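You operate a simulated robot arm through the tools that you are given. There is no shell and no other tool. Be economical: measure what you need, move in short steps, check, and stop when the job is done.

Carry out the task below with a simulated robot arm. There is one attempt and no reset: what you move stays moved.

JOB
Try the trough's red stop knob, then clear it and start again.
Fine: first set the speed by the trough card and start; pull the knob; push it in and press reset.

It is judged by the outcome, as a careful person would: the job done as asked, and still so three seconds after it is handed in. It fails if anything else is knocked over, pushed out of place, dropped, spilled or broken.

ROBOT AND FRAMES
A 7-joint arm with a two-finger parallel gripper on a trunk, on a base that drives. Base frame: it is fixed to the floor where the robot stands at the start and does not move with it; the origin is under the middle of the robot, x ahead of it, y to its left, z up. Readings come in mm, degrees, newtons and seconds.
With the tool pointing down near the work surface it reaches from about 420 to 900 mm from the robot's upright axis, wherever it stands. Its first joint turns from -17.0 to 126.0 degrees. Places, roughly: bay five door latch [800, 700, 800]; bay seven door latch [1700, -200, 800]; bay three door latch [800, 1500, 800]; bay two door latch [1600, 1900, 800]; divider one [1200, 1500, 1100]; divider three [1200, 700, 1100]; divider two [1200, 1100, 1100]; drive guard latch [400, 2300, 600]; end gate [1200, -1800, 900]; green incline button [700, -3700, 700]; green trough button [700, -100, 800]; grey incline button [700, -3900, 700]; grey trough button [700, -300, 800]; hood damper lever [800, -2100, 1500]; hopper hatch latch [1700, -2300, 800]; hopper window [800, -2000, 900]. Payload 1.57 kg.
The tool frame sits at the grasp point between the pads (the TCP): z along the fingers, y along the line on which they close. The tips reach 30 mm beyond it. Largest opening 80 mm; finger width 17, thickness 12; the body of the gripper, 40 by 82 mm, starts 80 mm behind the TCP.
Orientation is that of the tool frame in the base frame, as a unit quaternion [w, x, y, z]. With the fingers straight down and closing along the base's y, the tool's x points along the base's -x, its y along +y and its z along -z.

CONTROLS
- The arm moves only by the tool nudge_tool. Its argument "series" is a list of rows, each an object (a shift or turn left out is 0, a gripper value left out holds the last) with "xyz": the shift along the base's x, y, z in m, a list of three; "angular": the turn, a rotation vector about the base's x, y, z in degrees, a list of three; "jaw": the finger opening in m, from 0 to 0.08. In form: [{"xyz": [dx, dy, dz], "angular": [wx, wy, wz], "jaw": jaw}, ...]. A call has 1 to 10 rows; each row shifts and turns the commanded pose from where the row before left it. Each row takes 0.2 s and may step no farther than 50 mm and 8.6 degrees from the row before; otherwise, or with a gripper value out of range, the whole call is refused. Where a pose cannot be reached the arm comes as near as it can. A force on the tool above 90 N (or 10 N above the force at the start of the call, whichever is more), or a blocked arm, ends the call early, and 0.2 s more pass. The fingers move at their own pace (about 45 mm/s each) and stop on an object; they squeeze with about 21 N. The grip force told is the motor's: it shows also when the fingers shut on nothing. Time passes only in rows, and 0.2 s behind the last, so rows that do not move let the fingers close. It gives the time, the measured TCP pose, the force on the tool (base axes), the opening and the grip force at its end, in the units of the frame above (readings bear some noise), with the torque about the TCP (base axes, N m) and any sound that the robot's microphone picked up.
- Cameras (640 x 400 px; columns grow to the right, rows downward): "scene" is now at [12.8, -227.7, 1282.2]; the picture's right is [0.08, -1.00, 0.00], its down [-0.42, -0.03, -0.91] and it looks along [0.90, 0.07, -0.42] (base axes); focal length 288 px, centre (320, 200). "wrist" rides on the gripper at [72, -6, -122] in the tool frame; the picture's right is [0.09, 1.00, 0.00], its down [-0.84, 0.08, -0.54] and it looks along [-0.54, 0.05, 0.84] (tool axes); focal length 238 px, centre (320, 200). There is no depth. A picture from a camera that has moved, and an enlarged one, comes with that camera's place and axes in the base frame and with its lens. The place of the scene camera against the robot may be out by one fixed shift of up to 25 mm in any direction.
- snapshot(camera): a new picture of that camera. No time passes.
- lift_body(by): slides the trunk up (or, below 0, down) by that many mm; the arm and the scene camera ride with it, the base frame stays. It gives what a move gives, with no picture.
- roll_base(legs): drives the robot by 1 to 6 legs, each [ahead, left, turn to the left] in mm, mm and degrees, along the robot's own axes; the way and the turn of a leg run together, so that a leg with both is an arc; at most 1500 mm and 180 degrees a leg. The arm and the cameras ride along, it lands a little off, and it stops where it bumps. It gives what a move gives.
- pan_tilt(pan, tilt): turns the head with the scene camera to pan (to the left, within 109 degrees either way) and tilt (down, from -29 to 69), counted from straight ahead of the robot. It gives what a move gives.
- zoom(camera, box): a new picture of the part [left, top, right, bottom] of that camera's present view, enlarged. No time passes.
- hand_in(): hands the job in; it is judged then, once.

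Go step by step. Nothing tells you exact positions but the pictures and the camera data: compare them with the known pose of the tool, close in by small moves and look again before you grip or let go. The budget is 120 turns and 90 pictures, counting those below and the enlarged ones. Unless the task says otherwise, let go and move clear before handing in, and close with one line.

The tools are called after "Request:" as a command line: name --argument value ..., lists and objects as JSON in quotes. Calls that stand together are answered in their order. nudge_tool: Moves the arm, as the interface text tells. Its arguments: {"type":"object","properties":{"series":{"type":"array"}},"required":["series"]} The other tools are called the same way: lift_body (by) slides the trunk up or down; roll_base (legs) drives the base; pan_tilt (pan, tilt) turns the head that bears the scene camera; snapshot (camera) takes a picture; zoom (camera, box) takes an enlarged picture of a part of a camera's view; hand_in () hands the job in.

At the start:

```text
time: 0.0
eef_pos: [709.4, -36.2, 1138.9]
orientation: [-0.001, 0.0, 1.0, 0.0]
ft_force: [0.2, -0.7, -0.5]
torque: [0.02, 0.0, 0.01]
width: 80.2
finger_force: 0.0
trunk travel left (down, up): [-625.0, 165.0]
robot x, y, heading: [-0.1, 1.3, -0.0]
head pan, tilt: [4.4, 24.9]
```

scene: 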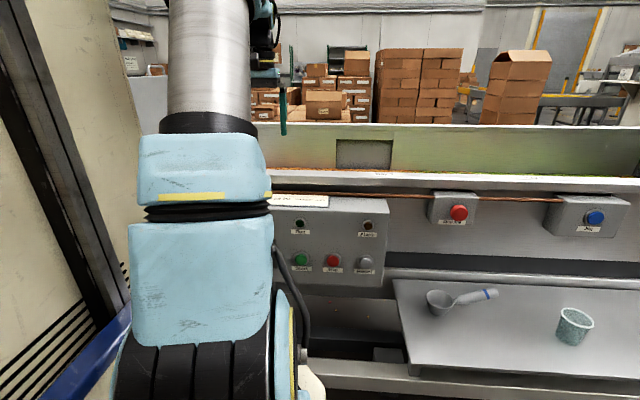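
wrist: 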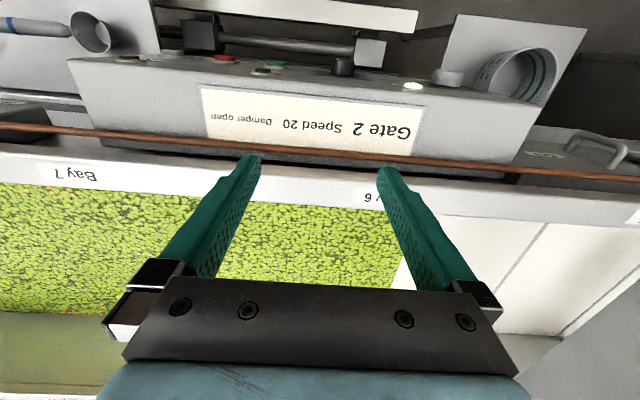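

The wrist view shows a trough control box with a card on top that seems to read "Gate 2, Speed 20, Damper open". I'll look closer at it before moving.

Request:
zoom --camera "wrist" --box '[60, 0, 640, 230]'

Request:
zoom --camera "scene" --box '[260, 180, 640, 400]'

```text
1.10 times, centred on (350, 115) of wrist
camera zoom: at [638.6, -42.5, 1260.6], right [-0.09, 1.0, 0.0], down [0.84, 0.08, 0.54], along [0.54, 0.05, -0.84], focal length 263 px, centre (287, 294)
```

zoom: 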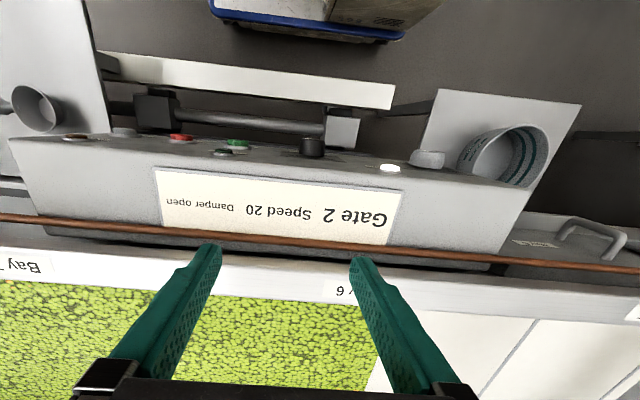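

```text
1.68 times, centred on (450, 290) of scene
camera zoom: at [12.8, -227.7, 1282.2], right [0.08, -1.0, 0.0], down [-0.42, -0.03, -0.91], along [0.9, 0.07, -0.42], focal length 485 px, centre (101, 48)
```

zoom: 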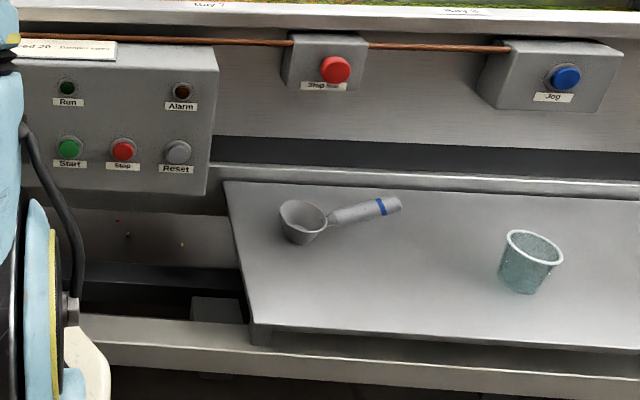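

The trough panel has Start, Stop, Reset and lamps, and the red stop knob sits on the rope to the right. The speed dial is hidden behind the arm. I'll pull the tool back and tilt it to point forward.

Request:
nudge_tool --series '[{"xyz": [-0.02, 0, 0], "angular": [0, -8.5, 0]}, {"xyz": [-0.02, 0, 0], "angular": [0, -8.5, 0]}, {"xyz": [-0.02, 0, 0], "angular": [0, -8.5, 0]}, {"xyz": [-0.02, 0, 0], "angular": [0, -8.5, 0]}, {"xyz": [-0.02, 0, 0], "angular": [0, -8.5, 0]}, {"xyz": [-0.02, 0, 0], "angular": [0, -8.5, 0]}]'

Request:
snapshot --camera "wrist"

Request:
snapshot --camera "scene"

```text
time: 1.4
eef_pos: [588.3, -35.8, 1139.2]
orientation: [0.43, 0.001, 0.903, 0.0]
ft_force: [0.4, -0.4, -0.3]
torque: [0.02, 0.02, 0.02]
width: 80.0
finger_force: 0.1
trunk travel left (down, up): [-625.0, 165.0]
robot x, y, heading: [1.1, -1.9, 0.1]
head pan, tilt: [4.4, 24.9]
```

```text
85 pictures are left
camera wrist: at [450.7, -42.3, 1158.7], right [-0.06, 1.0, -0.07], down [0.11, 0.08, 0.99], along [0.99, 0.05, -0.11], focal length 238 px, centre (320, 200)
```

wrist: 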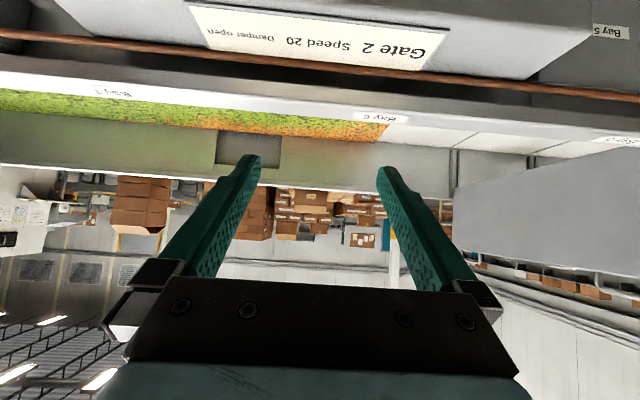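

```text
84 pictures are left
camera scene: at [13.4, -228.1, 1282.1], right [0.08, -1.0, 0.0], down [-0.42, -0.03, -0.91], along [0.9, 0.07, -0.42], focal length 288 px, centre (320, 200)
```

scene: 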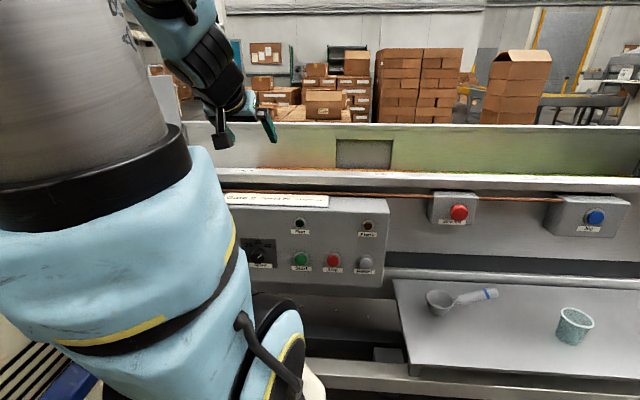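

The speed dial is now partly visible at the panel's left. I'll finish turning the tool to horizontal, and back the base off for clearance.

Request:
nudge_tool --series '[{"angular": [0, -8, 0]}, {"angular": [0, -8, 0]}, {"angular": [0, -8, 0]}, {"angular": [0, -8, 0]}, {"angular": [0, -7, 0], "jaw": 0.0}, {"jaw": 0.0}]'

Request:
roll_base --legs '[[-120, 0, 0]]'

Request:
lift_body --by -200

Request:
snapshot --camera "scene"

Request:
snapshot --camera "wrist"

```text
time: 2.8
eef_pos: [616.0, -36.0, 1160.3]
orientation: [0.648, 0.022, 0.761, -0.025]
ft_force: [-0.2, 0.2, -0.9]
torque: [0.04, -0.01, -0.05]
width: 28.2
finger_force: 0.1
out of reach, approached as far as the arm can: row 1, 2, 4, 5
trunk travel left (down, up): [-625.0, 165.0]
robot x, y, heading: [1.0, 1.5, -0.0]
head pan, tilt: [4.4, 24.9]
```

```text
time: 4.0
eef_pos: [491.7, -35.5, 1158.3]
orientation: [0.648, 0.021, 0.761, -0.024]
ft_force: [0.8, -0.8, -0.1]
torque: [0.05, 0.0, 0.0]
width: 0.0
finger_force: 21.0
trunk travel left (down, up): [-625.0, 165.0]
robot x, y, heading: [-123.4, 0.8, 0.2]
head pan, tilt: [4.4, 24.9]
```

```text
time: 6.2
eef_pos: [493.4, -35.5, 958.9]
orientation: [0.647, 0.02, 0.762, -0.024]
ft_force: [0.3, 0.8, -0.5]
torque: [0.01, 0.0, 0.01]
width: 0.0
finger_force: 20.9
trunk travel left (down, up): [-425.0, 365.0]
robot x, y, heading: [-123.6, -1.1, -0.0]
head pan, tilt: [4.4, 24.9]
```

```text
83 pictures are left
camera scene: at [-109.8, -227.8, 1082.2], right [0.08, -1.0, 0.0], down [-0.42, -0.03, -0.91], along [0.9, 0.07, -0.42], focal length 288 px, centre (320, 200)
```

scene: 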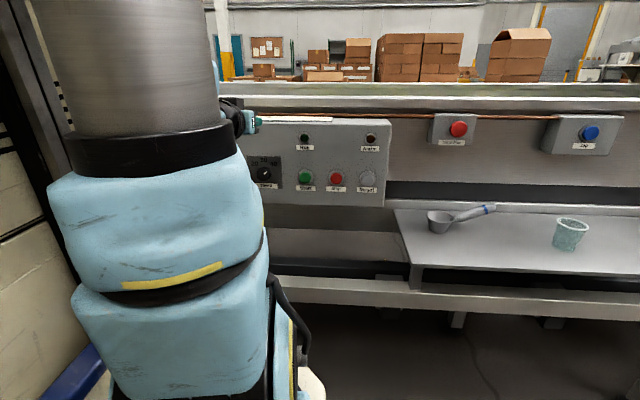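

```text
82 pictures are left
camera wrist: at [362.6, -34.4, 905.8], right [0.05, 0.99, -0.1], down [-0.4, 0.11, 0.91], along [0.92, 0.0, 0.4], focal length 238 px, centre (320, 200)
```

wrist: 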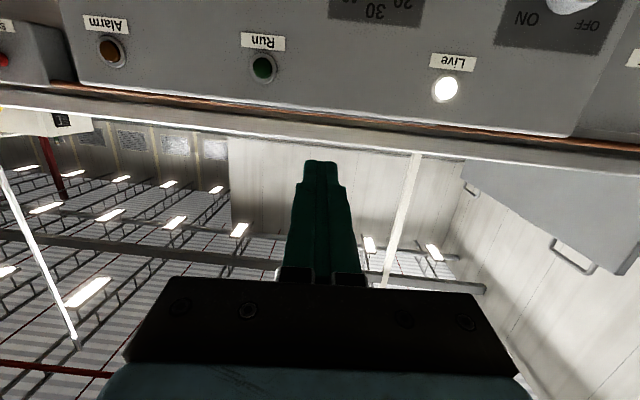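

Now the panel is in view: Live lamp lit, isolator on, and a speed dial with numbers. Let me zoom on it.

Request:
zoom --camera "scene" --box '[240, 100, 400, 200]'

Request:
zoom --camera "scene" --box '[400, 100, 640, 250]'

```text
4.00 times, centred on (320, 150) of scene
camera zoom: at [-109.8, -227.8, 1082.2], right [0.08, -1.0, 0.0], down [-0.42, -0.03, -0.91], along [0.9, 0.07, -0.42], focal length 1152 px, centre (320, 400)
```

zoom: 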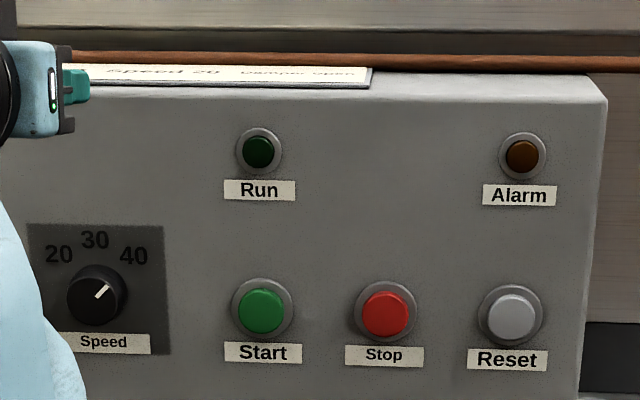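

```text
2.67 times, centred on (520, 175) of scene
camera zoom: at [-109.8, -227.8, 1082.2], right [0.08, -1.0, 0.0], down [-0.42, -0.03, -0.91], along [0.9, 0.07, -0.42], focal length 768 px, centre (-213, 267)
```

zoom: 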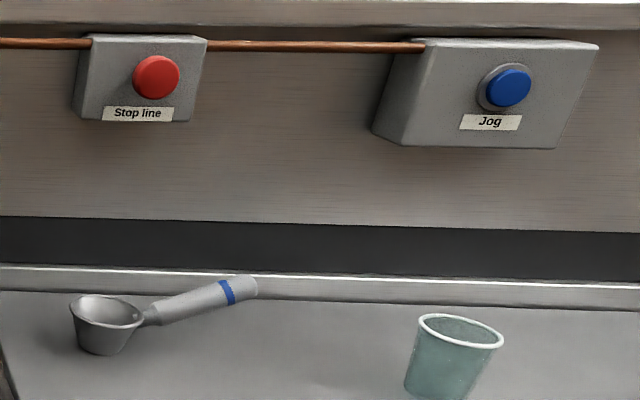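

The dial is at 40 (marks 20/30/40), and the card asks for 20. I'll lower toward dial height and finish levelling the tool.

Request:
lift_body --by -150

Request:
nudge_tool --series '[{"xyz": [-0.03, 0, 0]}, {"xyz": [-0.03, 0.0, 0]}, {}]'

Request:
snapshot --camera "wrist"

```text
time: 8.0
eef_pos: [492.2, -35.1, 809.7]
orientation: [0.648, 0.02, 0.761, -0.024]
ft_force: [0.9, 0.4, 0.2]
torque: [-0.04, 0.0, -0.01]
width: 0.1
finger_force: 20.9
trunk travel left (down, up): [-275.0, 515.0]
robot x, y, heading: [-122.9, -0.3, 0.2]
head pan, tilt: [4.4, 24.9]
```

```text
time: 8.8
eef_pos: [464.3, -18.0, 834.1]
orientation: [0.647, 0.022, 0.761, -0.026]
ft_force: [0.4, 0.6, 0.1]
torque: [0.0, -0.03, 0.08]
width: 0.1
finger_force: 20.9
out of reach, approached as far as the arm can: row 1, 2
trunk travel left (down, up): [-275.0, 515.0]
robot x, y, heading: [-122.2, -3.5, -0.0]
head pan, tilt: [4.4, 24.9]
```

```text
79 pictures are left
camera wrist: at [334.0, -16.9, 781.8], right [0.05, 0.99, -0.1], down [-0.39, 0.11, 0.91], along [0.92, -0.01, 0.4], focal length 238 px, centre (320, 200)
```

wrist: 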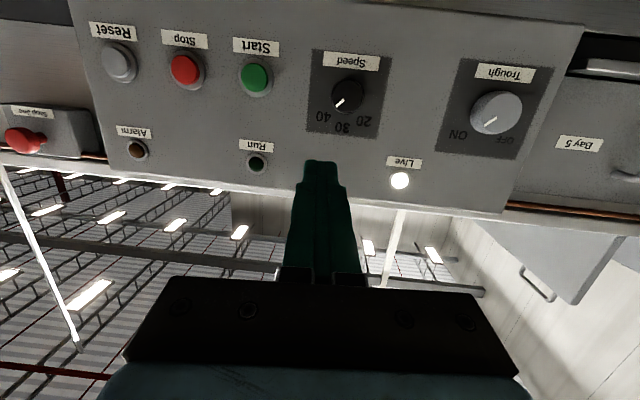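

The tool stops about 10° short of level, likely a wrist joint limit with the forearm sloping down. I'll lower the trunk and raise and extend the arm instead.

Request:
nudge_tool --series '[{"xyz": [0.03, 0, 0.03]}, {"xyz": [0.03, 0.0, 0.04]}, {"xyz": [0.0, 0.0, 0.04]}, {"xyz": [0, 0.0, 0.04]}, {"xyz": [0.0, 0.0, 0.03]}, {}]'

Request:
lift_body --by -170

Request:
snapshot --camera "wrist"

Request:
snapshot --camera "scene"

```text
time: 10.2
eef_pos: [525.4, -16.2, 1013.6]
orientation: [0.648, 0.02, 0.761, -0.024]
ft_force: [-0.2, 0.1, 0.1]
torque: [-0.01, -0.03, 0.01]
width: 0.0
finger_force: 21.3
trunk travel left (down, up): [-275.0, 515.0]
robot x, y, heading: [-121.0, 0.0, 0.4]
head pan, tilt: [4.4, 24.9]
```

```text
time: 12.1
eef_pos: [525.1, -16.7, 843.2]
orientation: [0.648, 0.021, 0.761, -0.024]
ft_force: [0.3, 0.2, -0.2]
torque: [0.02, 0.0, -0.05]
width: 0.0
finger_force: 21.0
trunk travel left (down, up): [-105.0, 685.0]
robot x, y, heading: [-126.7, 2.3, 0.2]
head pan, tilt: [4.4, 24.9]
```

```text
78 pictures are left
camera wrist: at [395.1, -15.9, 790.2], right [0.05, 0.99, -0.1], down [-0.4, 0.11, 0.91], along [0.92, 0.0, 0.4], focal length 238 px, centre (320, 200)
```

wrist: 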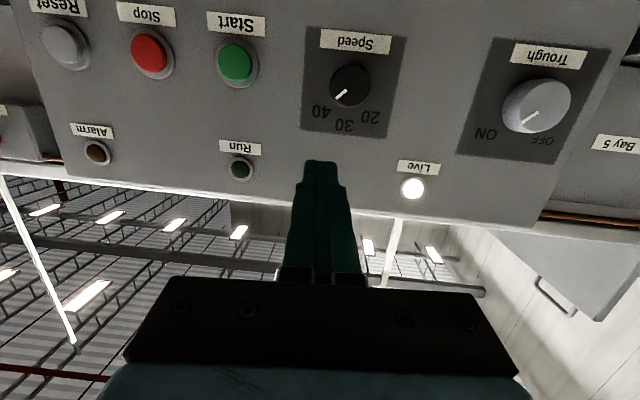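

```text
77 pictures are left
camera scene: at [-109.8, -227.8, 762.2], right [0.08, -1.0, 0.0], down [-0.42, -0.03, -0.91], along [0.9, 0.07, -0.42], focal length 288 px, centre (320, 200)
```

scene: 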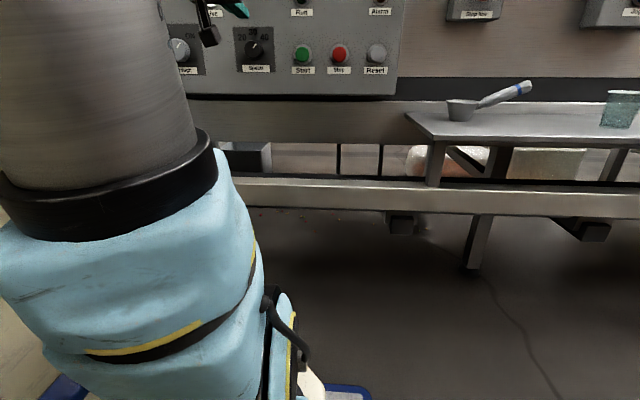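

Dial is straight ahead of the fingers. I'll apply the remaining levelling correction.

Request:
nudge_tool --series '[{"angular": [0, -4.5, 1.8]}, {"angular": [0, -4.5, 1.8]}, {}]'

Request:
pan_tilt --pan 4.4 --tilt 0

Request:
snapshot --camera "wrist"

Request:
snapshot --camera "scene"

```text
time: 12.9
eef_pos: [525.3, -17.3, 842.8]
orientation: [0.706, -0.001, 0.708, -0.002]
ft_force: [0.0, -0.1, 0.4]
torque: [0.0, -0.01, 0.01]
width: 0.0
finger_force: 21.1
trunk travel left (down, up): [-105.0, 685.0]
robot x, y, heading: [-121.9, 0.4, -0.1]
head pan, tilt: [4.4, 24.9]
```

```text
time: 13.8
eef_pos: [524.7, -16.7, 842.4]
orientation: [0.706, -0.002, 0.708, -0.001]
ft_force: [0.3, -0.2, -0.1]
torque: [0.02, 0.01, 0.03]
width: 0.0
finger_force: 21.0
trunk travel left (down, up): [-105.0, 685.0]
robot x, y, heading: [-125.0, -0.5, -0.0]
head pan, tilt: [4.4, 0.0]
```

```text
76 pictures are left
camera wrist: at [405.0, -24.0, 770.1], right [0.0, 1.0, -0.1], down [-0.54, 0.08, 0.84], along [0.84, 0.05, 0.54], focal length 238 px, centre (320, 200)
```

wrist: 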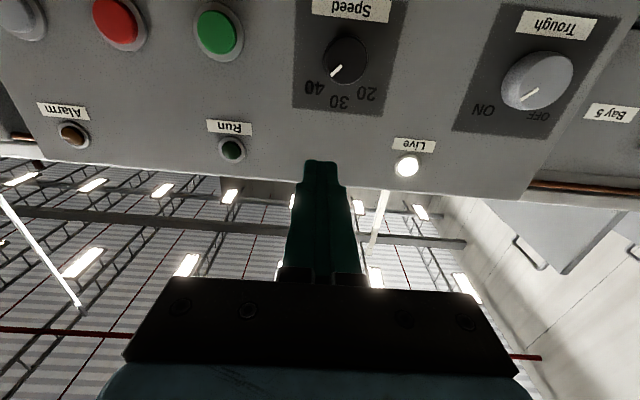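

```text
75 pictures are left
camera scene: at [-112.0, -227.9, 802.4], right [0.08, -1.0, 0.0], down [0.0, 0.0, -1.0], along [1.0, 0.08, 0.0], focal length 288 px, centre (320, 200)
```

scene: 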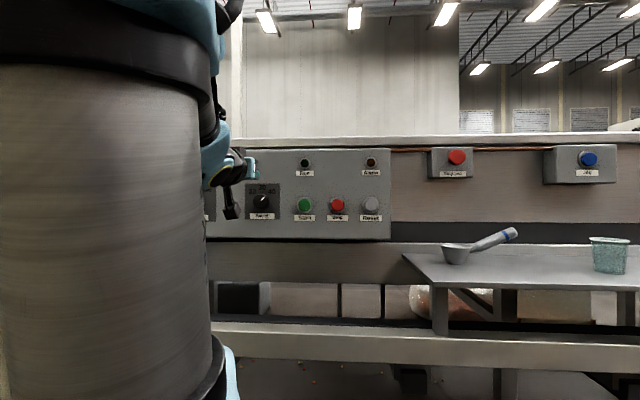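

The tool is level. The dial appears near [~700, 4, 780]; I'll move in line with it and look again to get its depth.

Request:
nudge_tool --series '[{"xyz": [0, 0.01, -0.03]}, {"xyz": [0, 0.011, -0.03]}, {}]'

Request:
snapshot --camera "wrist"

Request:
zoom --camera "scene" --box '[190, 120, 350, 220]'

```text
time: 14.6
eef_pos: [526.5, 3.3, 782.4]
orientation: [0.706, -0.001, 0.708, -0.003]
ft_force: [0.7, -0.2, -0.2]
torque: [-0.02, 0.04, -0.04]
width: 0.0
finger_force: 21.6
trunk travel left (down, up): [-105.0, 685.0]
robot x, y, heading: [-121.2, 0.5, 0.2]
head pan, tilt: [4.4, 0.0]
```

```text
74 pictures are left
camera wrist: at [406.0, -4.3, 710.1], right [0.0, 1.0, -0.1], down [-0.54, 0.08, 0.84], along [0.84, 0.05, 0.54], focal length 238 px, centre (320, 200)
```

wrist: 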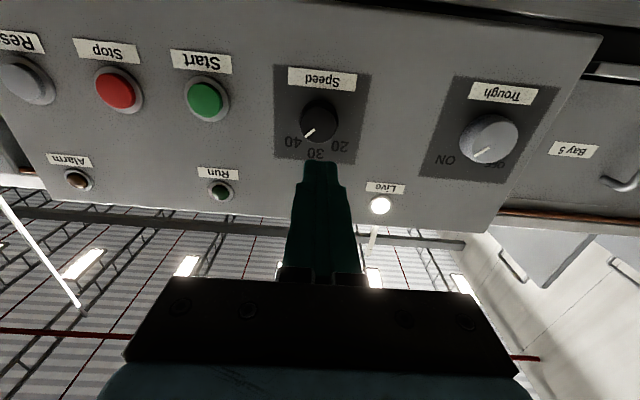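

```text
4.00 times, centred on (270, 170) of scene
camera zoom: at [-112.0, -227.9, 802.4], right [0.08, -1.0, 0.0], down [0.0, 0.0, -1.0], along [1.0, 0.08, 0.0], focal length 1152 px, centre (520, 320)
```

zoom: 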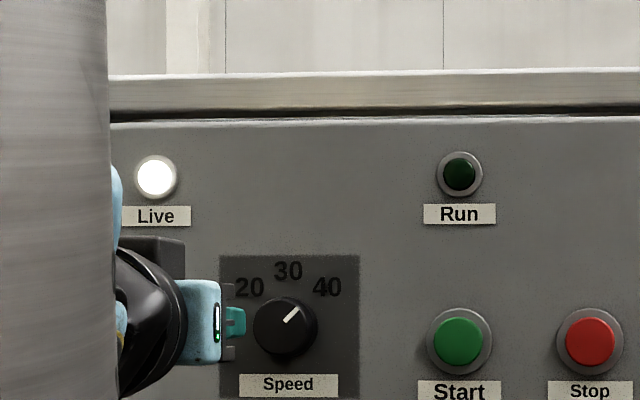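

Triangulating, the dial cap is at about [679, 2, 779], with the panel near x≈690–698. I'll open the jaws, pre-turn the wrist +45° and approach.

Request:
nudge_tool --series '[{"xyz": [0.01, 0, -0.003], "angular": [8.5, 0, 0], "jaw": 0.08}, {"xyz": [0.01, 0, 0], "angular": [8.5, 0, 0]}, {"xyz": [0.01, 0, 0], "angular": [8.5, 0, 0]}, {"xyz": [0.01, 0, 0], "angular": [8.5, 0, 0]}, {"xyz": [0.01, 0, 0], "angular": [8.5, 0, 0]}, {"xyz": [0.02, 0, 0]}, {"xyz": [0.02, 0, 0]}, {}]'

Request:
snapshot --camera "wrist"

Request:
zoom --camera "scene" --box '[190, 120, 350, 220]'

```text
time: 16.4
eef_pos: [571.8, 4.6, 780.0]
orientation: [0.689, 0.155, 0.692, 0.153]
ft_force: [-0.4, -0.1, -0.1]
torque: [0.01, -0.01, 0.02]
width: 79.8
finger_force: 0.0
out of reach, approached as far as the arm can: row 4, 5, 7
trunk travel left (down, up): [-105.0, 685.0]
robot x, y, heading: [-122.2, -0.5, -0.1]
head pan, tilt: [4.4, 0.0]
```

```text
72 pictures are left
camera wrist: at [451.9, 29.1, 711.7], right [0.0, 0.94, 0.34], down [-0.54, -0.28, 0.79], along [0.84, -0.19, 0.51], focal length 238 px, centre (320, 200)
```

wrist: 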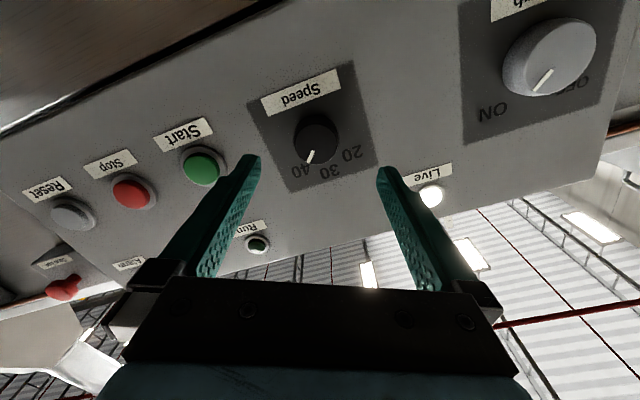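

```text
4.00 times, centred on (270, 170) of scene
camera zoom: at [-112.0, -227.9, 802.4], right [0.08, -1.0, 0.0], down [0.0, 0.0, -1.0], along [1.0, 0.08, 0.0], focal length 1152 px, centre (520, 320)
```

zoom: 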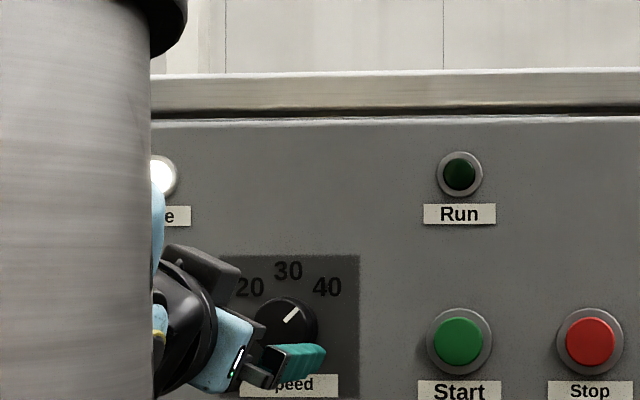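

The wrist stopped at +25°, which is enough. I'll centre in y and advance toward the dial.

Request:
nudge_tool --series '[{"xyz": [0.02, -0.002, 0]}, {"xyz": [0.02, -0.002, 0]}, {"xyz": [0.02, 0, 0]}, {"xyz": [0.01, 0, 0]}, {}]'

Request:
snapshot --camera "wrist"

Request:
zoom --camera "scene" --box '[190, 120, 350, 220]'

```text
time: 17.6
eef_pos: [572.8, 5.3, 782.1]
orientation: [0.689, 0.155, 0.692, 0.153]
ft_force: [0.9, -0.3, 0.1]
torque: [0.0, 0.0, 0.01]
width: 79.9
finger_force: 0.0
out of reach, approached as far as the arm can: row 1, 2, 3, 4
trunk travel left (down, up): [-105.0, 685.0]
robot x, y, heading: [-121.6, 0.2, -0.1]
head pan, tilt: [4.4, 0.0]
```

```text
70 pictures are left
camera wrist: at [453.2, 28.4, 712.8], right [0.0, 0.94, 0.34], down [-0.54, -0.28, 0.79], along [0.84, -0.19, 0.51], focal length 238 px, centre (320, 200)
```

wrist: 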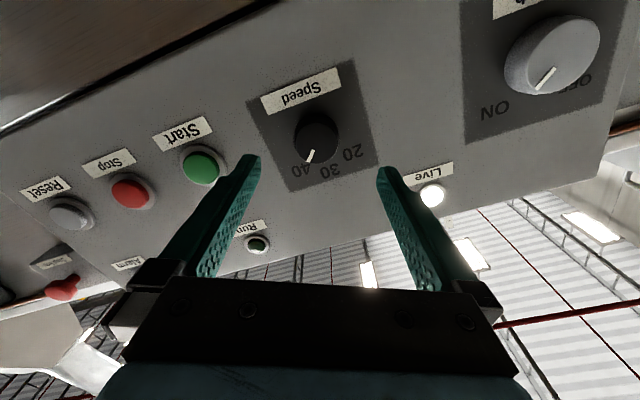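

```text
4.00 times, centred on (270, 170) of scene
camera zoom: at [-112.0, -227.9, 802.4], right [0.08, -1.0, 0.0], down [0.0, 0.0, -1.0], along [1.0, 0.08, 0.0], focal length 1152 px, centre (520, 320)
```

zoom: 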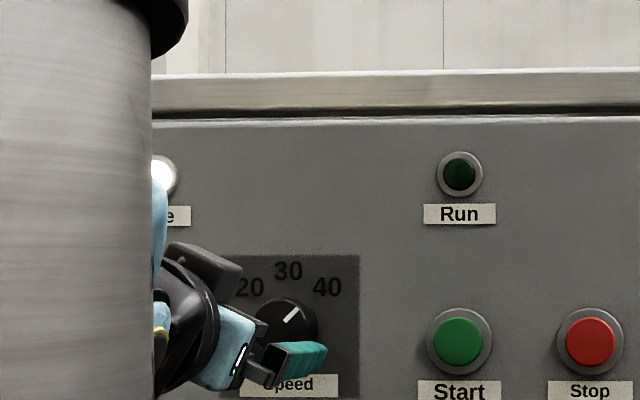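

The arm is at a joint limit (first joint is biased to the left, and the work is on its right side). I'll shift the hand left/back and then drive the base right, so the work is in the arm's comfortable range.

Request:
nudge_tool --series '[{"xyz": [-0.02, 0.0, 0], "angular": [-8.5, 0, 0]}, {"xyz": [-0.02, 0.02, 0], "angular": [-8.5, 0, 0]}, {"xyz": [0, 0.04, 0], "angular": [-8.5, 0, 0]}, {"xyz": [0, 0.04, 0]}, {"xyz": [0, 0.04, 0]}, {"xyz": [0, 0.04, 0]}, {"xyz": [0, 0.04, 0]}, {}]'

Request:
snapshot --camera "scene"

Request:
snapshot --camera "wrist"

```text
time: 18.7
eef_pos: [574.5, -2.6, 779.8]
orientation: [0.701, 0.077, 0.705, -0.081]
ft_force: [0.4, 0.0, 0.8]
torque: [0.01, -0.02, -0.04]
width: 80.0
finger_force: 0.1
trunk travel left (down, up): [-105.0, 685.0]
robot x, y, heading: [-121.9, 1.0, 0.0]
head pan, tilt: [4.4, 0.0]
stopped in row 5: the arm was blocked; the commanded pose is now the measured one
```

```text
68 pictures are left
camera scene: at [-111.4, -229.7, 802.3], right [0.08, -1.0, 0.0], down [0.0, 0.0, -1.0], along [1.0, 0.08, 0.0], focal length 288 px, centre (320, 200)
```

scene: 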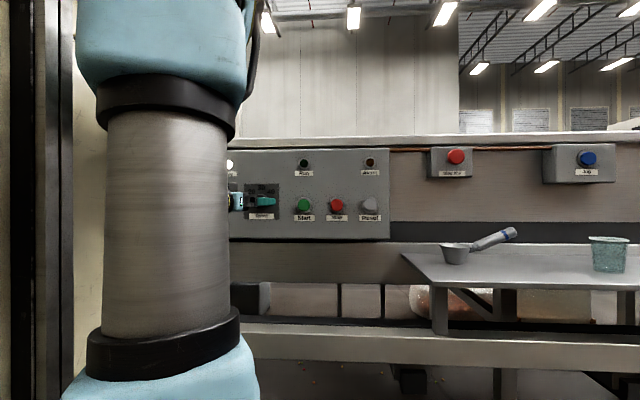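

```text
67 pictures are left
camera wrist: at [455.7, 16.6, 707.7], right [0.22, 0.97, -0.1], down [-0.51, 0.2, 0.84], along [0.83, -0.13, 0.53], focal length 238 px, centre (320, 200)
```

wrist: 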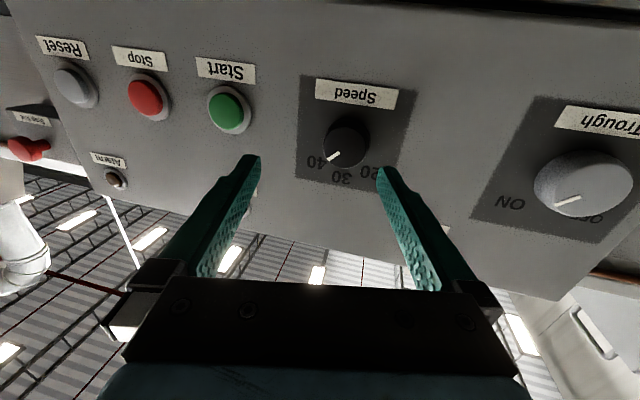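

Something blocked the arm, perhaps the elbow against the structure at left. Let me look left.

Request:
pan_tilt --pan 60 --tilt 10

Request:
snapshot --camera "scene"

Request:
pan_tilt --pan -60 --tilt 25

Request:
snapshot --camera "scene"

```text
time: 19.9
eef_pos: [575.8, -2.2, 780.6]
orientation: [0.7, 0.076, 0.705, -0.081]
ft_force: [0.1, 0.1, -0.4]
torque: [-0.01, -0.01, -0.01]
width: 80.0
finger_force: 0.1
trunk travel left (down, up): [-105.0, 685.0]
robot x, y, heading: [-121.5, -2.3, -0.1]
head pan, tilt: [60.0, 10.0]
```

```text
66 pictures are left
camera scene: at [-154.5, -156.4, 786.2], right [0.87, -0.5, 0.0], down [-0.09, -0.15, -0.99], along [0.49, 0.85, -0.17], focal length 288 px, centre (320, 200)
```

scene: 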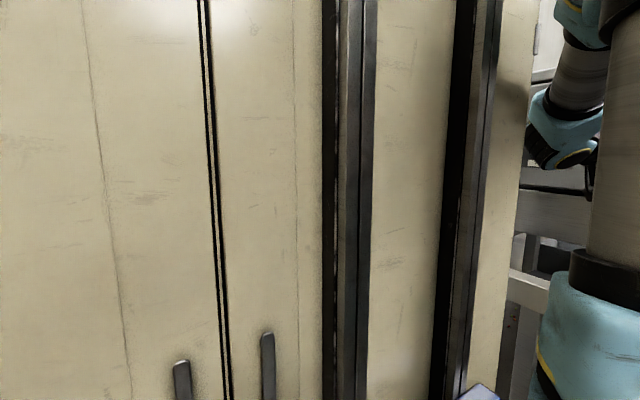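

```text
time: 21.9
eef_pos: [574.9, -3.3, 781.0]
orientation: [0.7, 0.075, 0.706, -0.081]
ft_force: [-1.2, -0.1, -0.6]
torque: [0.01, 0.0, 0.01]
width: 80.1
finger_force: 0.1
trunk travel left (down, up): [-105.0, 685.0]
robot x, y, heading: [-119.9, 1.7, 0.0]
head pan, tilt: [-60.0, 25.0]
```

```text
65 pictures are left
camera scene: at [-154.6, -316.5, 761.2], right [-0.86, -0.5, 0.0], down [-0.21, 0.37, -0.91], along [0.45, -0.78, -0.43], focal length 288 px, centre (320, 200)
```

scene: 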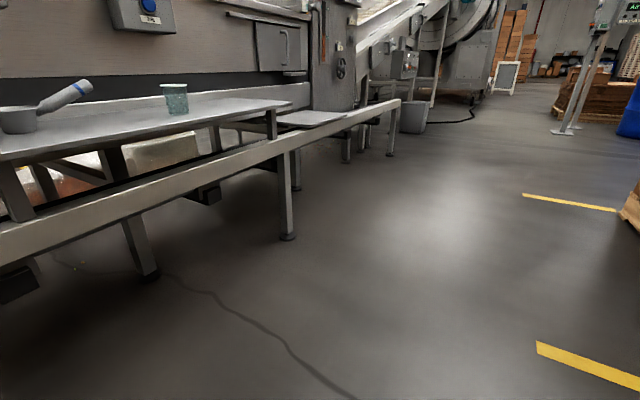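

A cabinet wall is to the left and the floor to the right is clear. I'll pull the hand back a bit and drive right.

Request:
nudge_tool --series '[{"xyz": [-0.02, 0, 0.01]}, {"xyz": [-0.02, 0, 0.01]}, {}]'

Request:
roll_base --legs '[[0, -150, 0]]'

Request:
pan_tilt --pan 10 --tilt 5

Request:
snapshot --camera "scene"

```text
time: 22.9
eef_pos: [546.7, -32.2, 783.8]
orientation: [0.687, 0.094, 0.713, -0.106]
ft_force: [-0.8, 0.6, -0.2]
torque: [0.02, 0.03, 0.01]
width: 79.9
finger_force: 0.1
trunk travel left (down, up): [-105.0, 685.0]
robot x, y, heading: [-120.7, 1.3, 0.1]
head pan, tilt: [-60.0, 25.0]
stopped in row 3: the arm was blocked; the commanded pose is now the measured one
```

```text
time: 24.3
eef_pos: [546.9, -183.0, 785.8]
orientation: [0.688, 0.095, 0.712, -0.105]
ft_force: [-0.2, -0.3, -1.0]
torque: [0.03, 0.02, -0.01]
width: 80.0
finger_force: 0.0
trunk travel left (down, up): [-105.0, 685.0]
robot x, y, heading: [-121.9, -152.6, -0.1]
head pan, tilt: [-60.0, 25.0]
```

```text
time: 25.7
eef_pos: [545.3, -184.8, 786.7]
orientation: [0.689, 0.096, 0.711, -0.105]
ft_force: [-0.3, 0.1, 0.8]
torque: [0.0, 0.03, -0.01]
width: 79.9
finger_force: 0.0
trunk travel left (down, up): [-105.0, 685.0]
robot x, y, heading: [-123.0, -149.4, -0.1]
head pan, tilt: [10.0, 5.0]
```

```text
64 pictures are left
camera scene: at [-110.6, -369.5, 794.3], right [0.17, -0.98, 0.0], down [-0.09, -0.01, -1.0], along [0.98, 0.17, -0.09], focal length 288 px, centre (320, 200)
```

scene: 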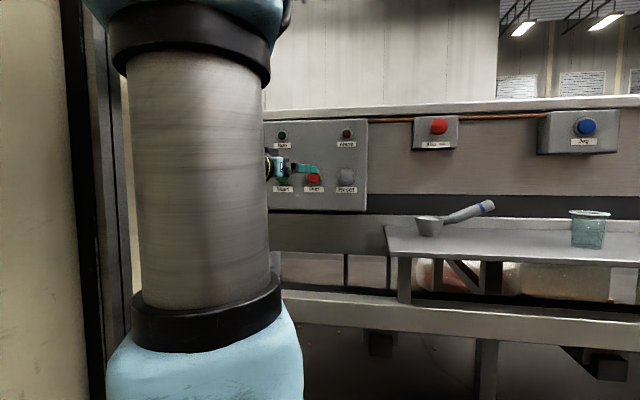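

Now the wall is out of the arm's way. I'll straighten the tool's yaw and move it left toward the dial's line.

Request:
nudge_tool --series '[{"xyz": [0, 0.02, 0], "angular": [0, 0, 8]}, {"xyz": [0, 0.03, 0], "angular": [0, -1.5, 8]}, {"xyz": [0, 0.04, 0]}, {"xyz": [0, 0.04, 0]}, {"xyz": [0, 0.04, 0]}, {}]'

Request:
snapshot --camera "scene"

```text
time: 26.9
eef_pos: [590.7, -143.6, 786.1]
orientation: [0.702, 0.07, 0.704, -0.089]
ft_force: [-0.5, 0.3, -0.1]
torque: [-0.01, 0.01, -0.02]
width: 80.1
finger_force: 0.0
trunk travel left (down, up): [-105.0, 685.0]
robot x, y, heading: [-124.8, -149.5, -0.1]
head pan, tilt: [10.0, 5.0]
stopped in row 5: the arm was blocked; the commanded pose is now the measured one
```

```text
63 pictures are left
camera scene: at [-110.7, -370.7, 794.2], right [0.17, -0.98, 0.0], down [-0.09, -0.01, -1.0], along [0.98, 0.17, -0.09], focal length 288 px, centre (320, 200)
```

scene: 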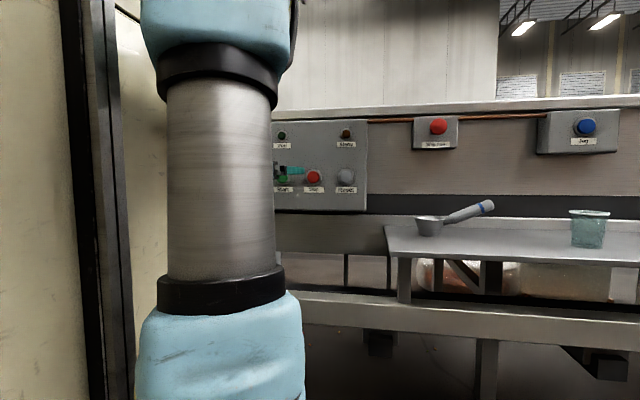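

The arm seems limited by the wrist with its forearm sloping down. I'll lower the trunk by 100 while raising the hand by 100 so the forearm lies flatter, then re-straighten.

Request:
lift_body --by -100

Request:
nudge_tool --series '[{"xyz": [0, 0, 0.035]}, {"xyz": [0, 0, 0.035]}, {"xyz": [0, 0, 0.035]}, {"angular": [0, 0, 6]}, {"angular": [0, 0, 6]}, {}]'

Request:
snapshot --camera "scene"

```text
time: 28.2
eef_pos: [590.3, -143.3, 685.4]
orientation: [0.702, 0.071, 0.703, -0.089]
ft_force: [0.3, 0.2, -0.5]
torque: [-0.01, 0.03, -0.01]
width: 79.8
finger_force: 0.0
trunk travel left (down, up): [-5.0, 785.0]
robot x, y, heading: [-123.3, -147.9, -0.0]
head pan, tilt: [10.0, 5.0]
```

```text
time: 29.6
eef_pos: [588.0, -130.7, 791.6]
orientation: [0.708, -0.01, 0.706, -0.009]
ft_force: [0.1, -0.7, 0.8]
torque: [-0.03, -0.02, 0.01]
width: 80.1
finger_force: 0.0
trunk travel left (down, up): [-5.0, 785.0]
robot x, y, heading: [-124.8, -152.6, -0.0]
head pan, tilt: [10.0, 5.0]
```

```text
62 pictures are left
camera scene: at [-111.4, -368.7, 694.7], right [0.17, -0.98, 0.0], down [-0.09, -0.02, -1.0], along [0.98, 0.17, -0.09], focal length 288 px, centre (320, 200)
```

scene: 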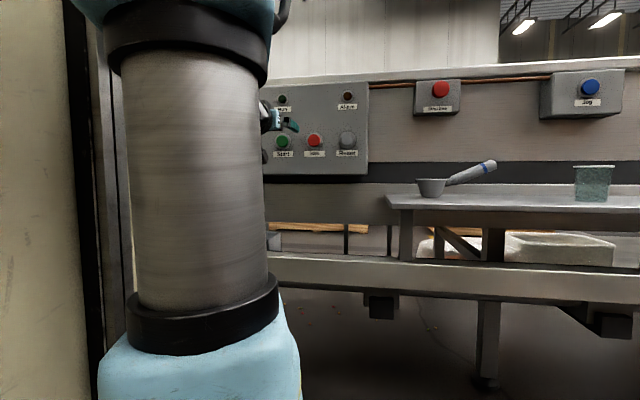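

The orientation is now right. Moving left toward the dial line.

Request:
nudge_tool --series '[{"xyz": [0, 0.04, 0]}, {"xyz": [0, 0.04, 0]}, {"xyz": [0, 0.04, 0]}, {"xyz": [0, 0.01, -0.01]}, {}]'

Request:
snapshot --camera "wrist"

```text
time: 30.7
eef_pos: [627.1, -106.0, 787.4]
orientation: [0.709, 0.058, 0.699, -0.075]
ft_force: [0.9, 0.1, 0.6]
torque: [-0.01, 0.02, 0.01]
width: 80.2
finger_force: 0.0
trunk travel left (down, up): [-5.0, 785.0]
robot x, y, heading: [-121.4, -149.2, -0.1]
head pan, tilt: [10.0, 5.0]
stopped in row 5: the arm was blocked; the commanded pose is now the measured one
```

```text
61 pictures are left
camera wrist: at [509.4, -92.5, 713.7], right [0.19, 0.98, -0.11], down [-0.53, 0.2, 0.83], along [0.83, -0.1, 0.55], focal length 238 px, centre (320, 200)
```

wrist: 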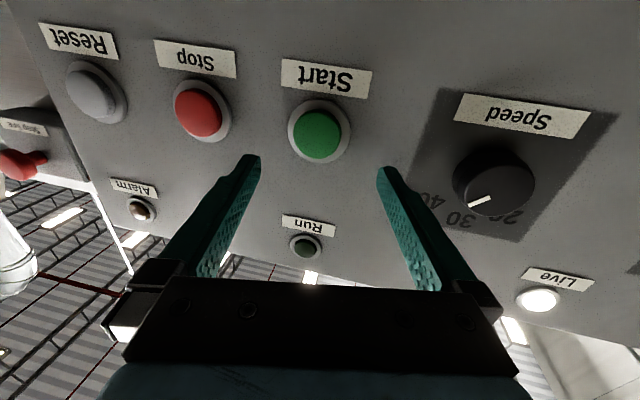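

The first joint is pinned at its right limit (elbow out to the right). Turning the base to the right would put the work at the arm's left-front. First retract and lift the hand clear.

Request:
nudge_tool --series '[{"xyz": [-0.04, -0.02, 0]}, {"xyz": [-0.04, -0.02, 0]}, {"xyz": [-0.04, 0, 0]}, {}]'

Request:
lift_body --by 200

Request:
roll_base --legs '[[-60, 0, 0], [0, 0, -35]]'

Request:
pan_tilt --pan 35 --tilt 20

Request:
snapshot --camera "scene"

```text
time: 31.9
eef_pos: [526.1, -199.5, 771.8]
orientation: [0.69, 0.096, 0.709, -0.107]
ft_force: [-0.2, -0.1, -0.2]
torque: [-0.02, 0.0, 0.04]
width: 80.1
finger_force: 0.1
trunk travel left (down, up): [-5.0, 785.0]
robot x, y, heading: [-123.7, -150.4, -0.2]
head pan, tilt: [10.0, 5.0]
stopped in row 4: the arm was blocked; the commanded pose is now the measured one
```

```text
time: 34.0
eef_pos: [526.1, -200.0, 976.1]
orientation: [0.693, 0.095, 0.707, -0.103]
ft_force: [-1.3, 0.3, 0.1]
torque: [0.01, 0.01, -0.04]
width: 80.2
finger_force: 0.2
trunk travel left (down, up): [-205.0, 585.0]
robot x, y, heading: [-124.2, -149.2, 0.2]
head pan, tilt: [10.0, 5.0]
```

```text
time: 36.7
eef_pos: [316.0, -565.5, 977.2]
orientation: [0.629, 0.306, 0.644, -0.309]
ft_force: [0.6, -0.7, -0.5]
torque: [0.0, 0.0, 0.01]
width: 79.8
finger_force: 0.0
trunk travel left (down, up): [-205.0, 585.0]
robot x, y, heading: [-184.4, -149.6, -35.5]
head pan, tilt: [10.0, 5.0]
```

```text
time: 37.6
eef_pos: [315.0, -564.6, 976.3]
orientation: [0.629, 0.306, 0.644, -0.31]
ft_force: [0.8, -0.5, -0.5]
torque: [-0.01, 0.03, 0.0]
width: 80.1
finger_force: 0.0
trunk travel left (down, up): [-205.0, 585.0]
robot x, y, heading: [-184.6, -152.7, -35.3]
head pan, tilt: [35.0, 20.0]
```

```text
60 pictures are left
camera scene: at [-288.4, -297.8, 869.9], right [-0.01, -1.0, 0.0], down [-0.34, 0.0, -0.94], along [0.94, -0.01, -0.34], focal length 288 px, centre (320, 200)
```

scene: 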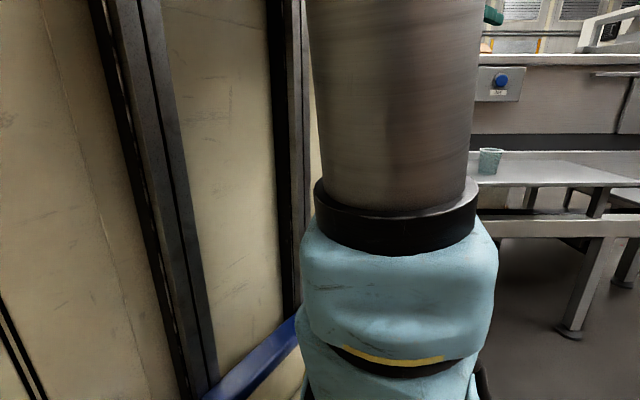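

The base turned fine. Now I'll sweep the arm left around the base axis, keeping it retracted and raised, turning the yaw to face +x.

Request:
nudge_tool --series '[{"xyz": [0.028, 0.036, 0], "angular": [0, 0, 5.2]}, {"xyz": [0.025, 0.037, 0], "angular": [0, 0, 5.2]}, {"xyz": [0.0225, 0.04, 0], "angular": [0, 0, 5.2]}, {"xyz": [0.0195, 0.041, 0], "angular": [0, 0, 5.2]}, {"xyz": [0.017, 0.042, 0], "angular": [0, 0, 5.2]}, {"xyz": [0.014, 0.043, 0], "angular": [0, 0, 5.2]}, {"xyz": [0.0105, 0.044, 0], "angular": [0, 0, 5.2]}, {"xyz": [0.0075, 0.045, 0], "angular": [0, 0, 5.2]}, {"xyz": [0.005, 0.045, 0], "angular": [0, 0, 5.2]}, {"xyz": [0.001, 0.045, 0], "angular": [0, 0, 5]}]'

Request:
snapshot --camera "scene"

```text
time: 38.5
eef_pos: [357.9, -556.8, 978.7]
orientation: [0.643, 0.289, 0.655, -0.274]
ft_force: [-0.3, 0.3, -0.4]
torque: [0.01, 0.0, -0.04]
width: 79.9
finger_force: 0.1
trunk travel left (down, up): [-205.0, 585.0]
robot x, y, heading: [-184.6, -147.8, -35.5]
head pan, tilt: [35.0, 20.0]
stopped in row 4: the arm was blocked; the commanded pose is now the measured one
```

```text
59 pictures are left
camera scene: at [-289.5, -299.0, 870.0], right [-0.01, -1.0, 0.0], down [-0.34, 0.01, -0.94], along [0.94, 0.0, -0.34], focal length 288 px, centre (320, 200)
```

scene: 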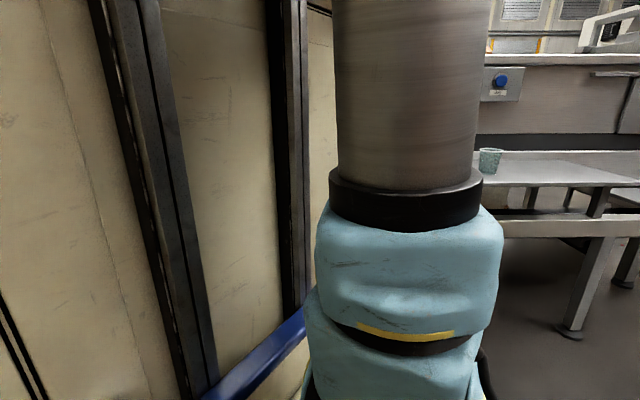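

The beige "wall" with rails moves with the robot, so it's the robot's own tower. Let me look up at the arm's elbow to understand its configuration.

Request:
pan_tilt --pan 45 --tilt -25

Request:
snapshot --camera "scene"

Request:
pan_tilt --pan 45 --tilt 50

Request:
snapshot --camera "scene"

```text
time: 39.6
eef_pos: [358.6, -556.0, 978.2]
orientation: [0.643, 0.289, 0.655, -0.273]
ft_force: [-0.6, -0.1, 0.0]
torque: [-0.01, 0.02, 0.02]
width: 79.9
finger_force: 0.0
trunk travel left (down, up): [-205.0, 585.0]
robot x, y, heading: [-184.1, -156.1, -35.4]
head pan, tilt: [45.0, -25.0]
```

```text
58 pictures are left
camera scene: at [-312.4, -287.0, 937.5], right [0.17, -0.99, 0.0], down [0.42, 0.07, -0.91], along [0.89, 0.15, 0.42], focal length 288 px, centre (320, 200)
```

scene: 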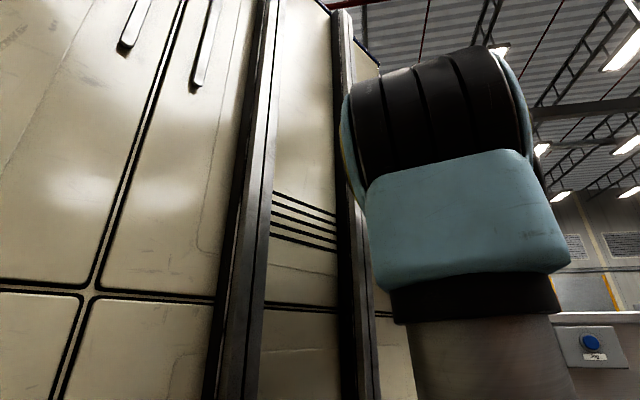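

```text
time: 41.1
eef_pos: [357.4, -556.6, 978.3]
orientation: [0.643, 0.288, 0.655, -0.272]
ft_force: [0.6, 0.9, -0.1]
torque: [-0.01, 0.03, -0.02]
width: 79.9
finger_force: 0.2
trunk travel left (down, up): [-205.0, 585.0]
robot x, y, heading: [-186.4, -148.4, -35.4]
head pan, tilt: [45.0, 50.0]
```

```text
57 pictures are left
camera scene: at [-306.1, -285.6, 824.0], right [0.17, -0.99, 0.0], down [-0.75, -0.13, -0.64], along [0.64, 0.11, -0.76], focal length 288 px, centre (320, 200)
```

scene: 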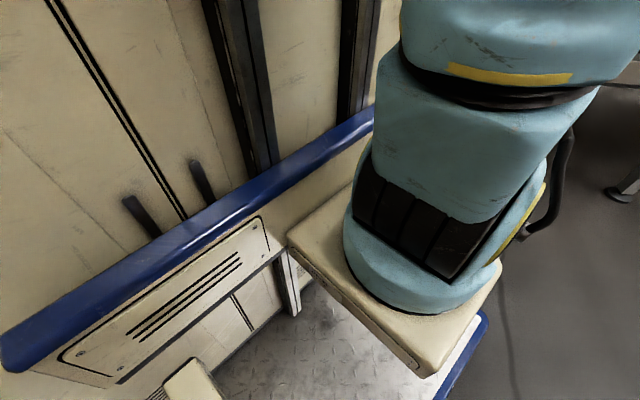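

Clear now: the arm is mounted on the right side of the robot's tower, so leftward moves jam it against the tower. It should work to its front-right. I'll turn back to heading 0 and drive left so the panel lies to the robot's right.

Request:
roll_base --legs '[[0, 0, 35.4], [0, 200, 0]]'

Request:
nudge_tool --series '[{"xyz": [0, -0.04, 0]}, {"xyz": [0, -0.04, 0]}, {"xyz": [0, -0.04, 0]}, {}]'

Request:
pan_tilt --pan 10 --tilt 20

Request:
snapshot --camera "scene"

```text
time: 44.4
eef_pos: [493.5, 32.6, 977.2]
orientation: [0.695, 0.077, 0.712, -0.065]
ft_force: [-0.1, -0.5, 0.4]
torque: [0.0, -0.02, 0.03]
width: 80.1
finger_force: 0.0
trunk travel left (down, up): [-205.0, 585.0]
robot x, y, heading: [-184.4, 47.7, 0.0]
head pan, tilt: [45.0, 50.0]
```

```text
time: 45.4
eef_pos: [493.5, -84.7, 978.7]
orientation: [0.696, 0.074, 0.711, -0.066]
ft_force: [-0.3, 0.4, -0.3]
torque: [0.0, 0.0, -0.01]
width: 79.8
finger_force: 0.1
trunk travel left (down, up): [-205.0, 585.0]
robot x, y, heading: [-184.5, 52.3, -0.3]
head pan, tilt: [45.0, 50.0]
```

```text
time: 46.4
eef_pos: [495.2, -86.3, 978.8]
orientation: [0.696, 0.076, 0.711, -0.067]
ft_force: [-0.2, 0.2, -0.2]
torque: [-0.01, -0.02, 0.01]
width: 79.9
finger_force: 0.0
trunk travel left (down, up): [-205.0, 585.0]
robot x, y, heading: [-181.9, 48.2, -0.1]
head pan, tilt: [10.0, 20.0]
```

```text
56 pictures are left
camera scene: at [-171.5, -167.7, 870.1], right [0.17, -0.98, 0.0], down [-0.34, -0.06, -0.94], along [0.93, 0.16, -0.34], focal length 288 px, centre (320, 200)
```

scene: 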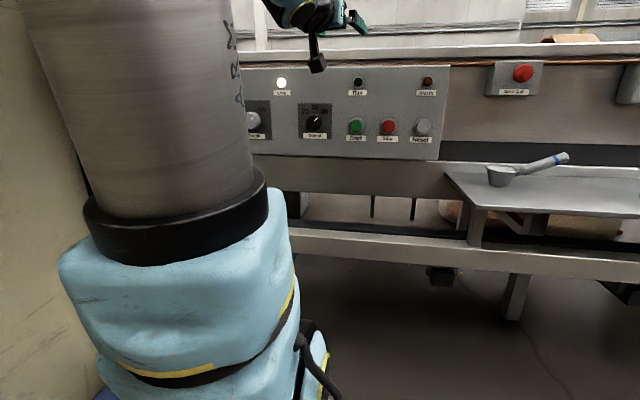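

Moves to the right are exact now. I'll shift the base left a bit more and straighten the tool.

Request:
roll_base --legs '[[0, 150, 0]]'

Request:
nudge_tool --series '[{"xyz": [0, -0.03, 0], "angular": [0, 0, 6]}, {"xyz": [0, -0.03, 0], "angular": [0, -1.2, 5.5]}, {}]'

Request:
lift_body --by -195

Request:
snapshot --camera "wrist"

Request:
snapshot --camera "scene"

```text
time: 47.7
eef_pos: [494.4, 63.3, 979.1]
orientation: [0.696, 0.076, 0.711, -0.067]
ft_force: [-0.4, 0.1, -0.8]
torque: [0.04, -0.03, -0.06]
width: 80.2
finger_force: 0.0
trunk travel left (down, up): [-205.0, 585.0]
robot x, y, heading: [-183.4, 197.9, -0.0]
head pan, tilt: [10.0, 20.0]
```

```text
time: 48.5
eef_pos: [493.8, 24.7, 979.2]
orientation: [0.701, 0.029, 0.713, -0.022]
ft_force: [-0.6, -0.4, 0.1]
torque: [0.03, 0.0, 0.03]
width: 80.2
finger_force: 0.2
out of reach, approached as far as the arm can: row 2
trunk travel left (down, up): [-205.0, 585.0]
robot x, y, heading: [-182.3, 199.8, -0.1]
head pan, tilt: [10.0, 20.0]
```

```text
time: 50.6
eef_pos: [494.9, 25.3, 783.9]
orientation: [0.7, 0.03, 0.713, -0.022]
ft_force: [-0.7, -0.4, -0.7]
torque: [-0.01, -0.01, 0.01]
width: 79.9
finger_force: 0.1
trunk travel left (down, up): [-10.0, 780.0]
robot x, y, heading: [-181.4, 199.1, -0.1]
head pan, tilt: [10.0, 20.0]
```

```text
55 pictures are left
camera wrist: at [372.8, 27.3, 713.0], right [0.07, 0.99, -0.08], down [-0.52, 0.11, 0.85], along [0.85, -0.02, 0.52], focal length 238 px, centre (320, 200)
```

wrist: 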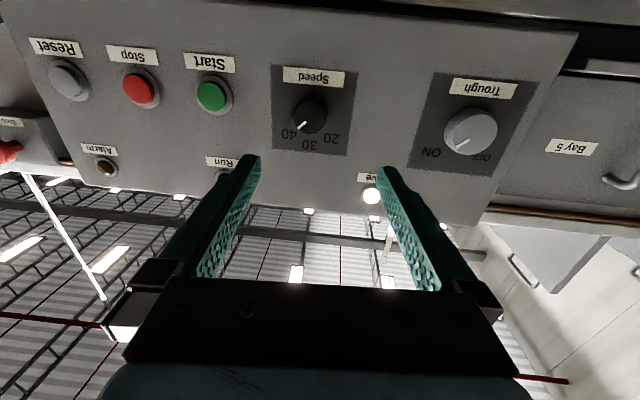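

```text
54 pictures are left
camera scene: at [-171.2, -19.7, 675.2], right [0.17, -0.99, 0.0], down [-0.34, -0.06, -0.94], along [0.93, 0.16, -0.34], focal length 288 px, centre (320, 200)
```

scene: 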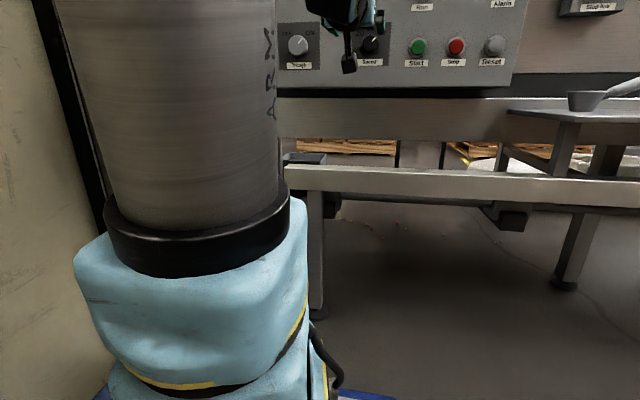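

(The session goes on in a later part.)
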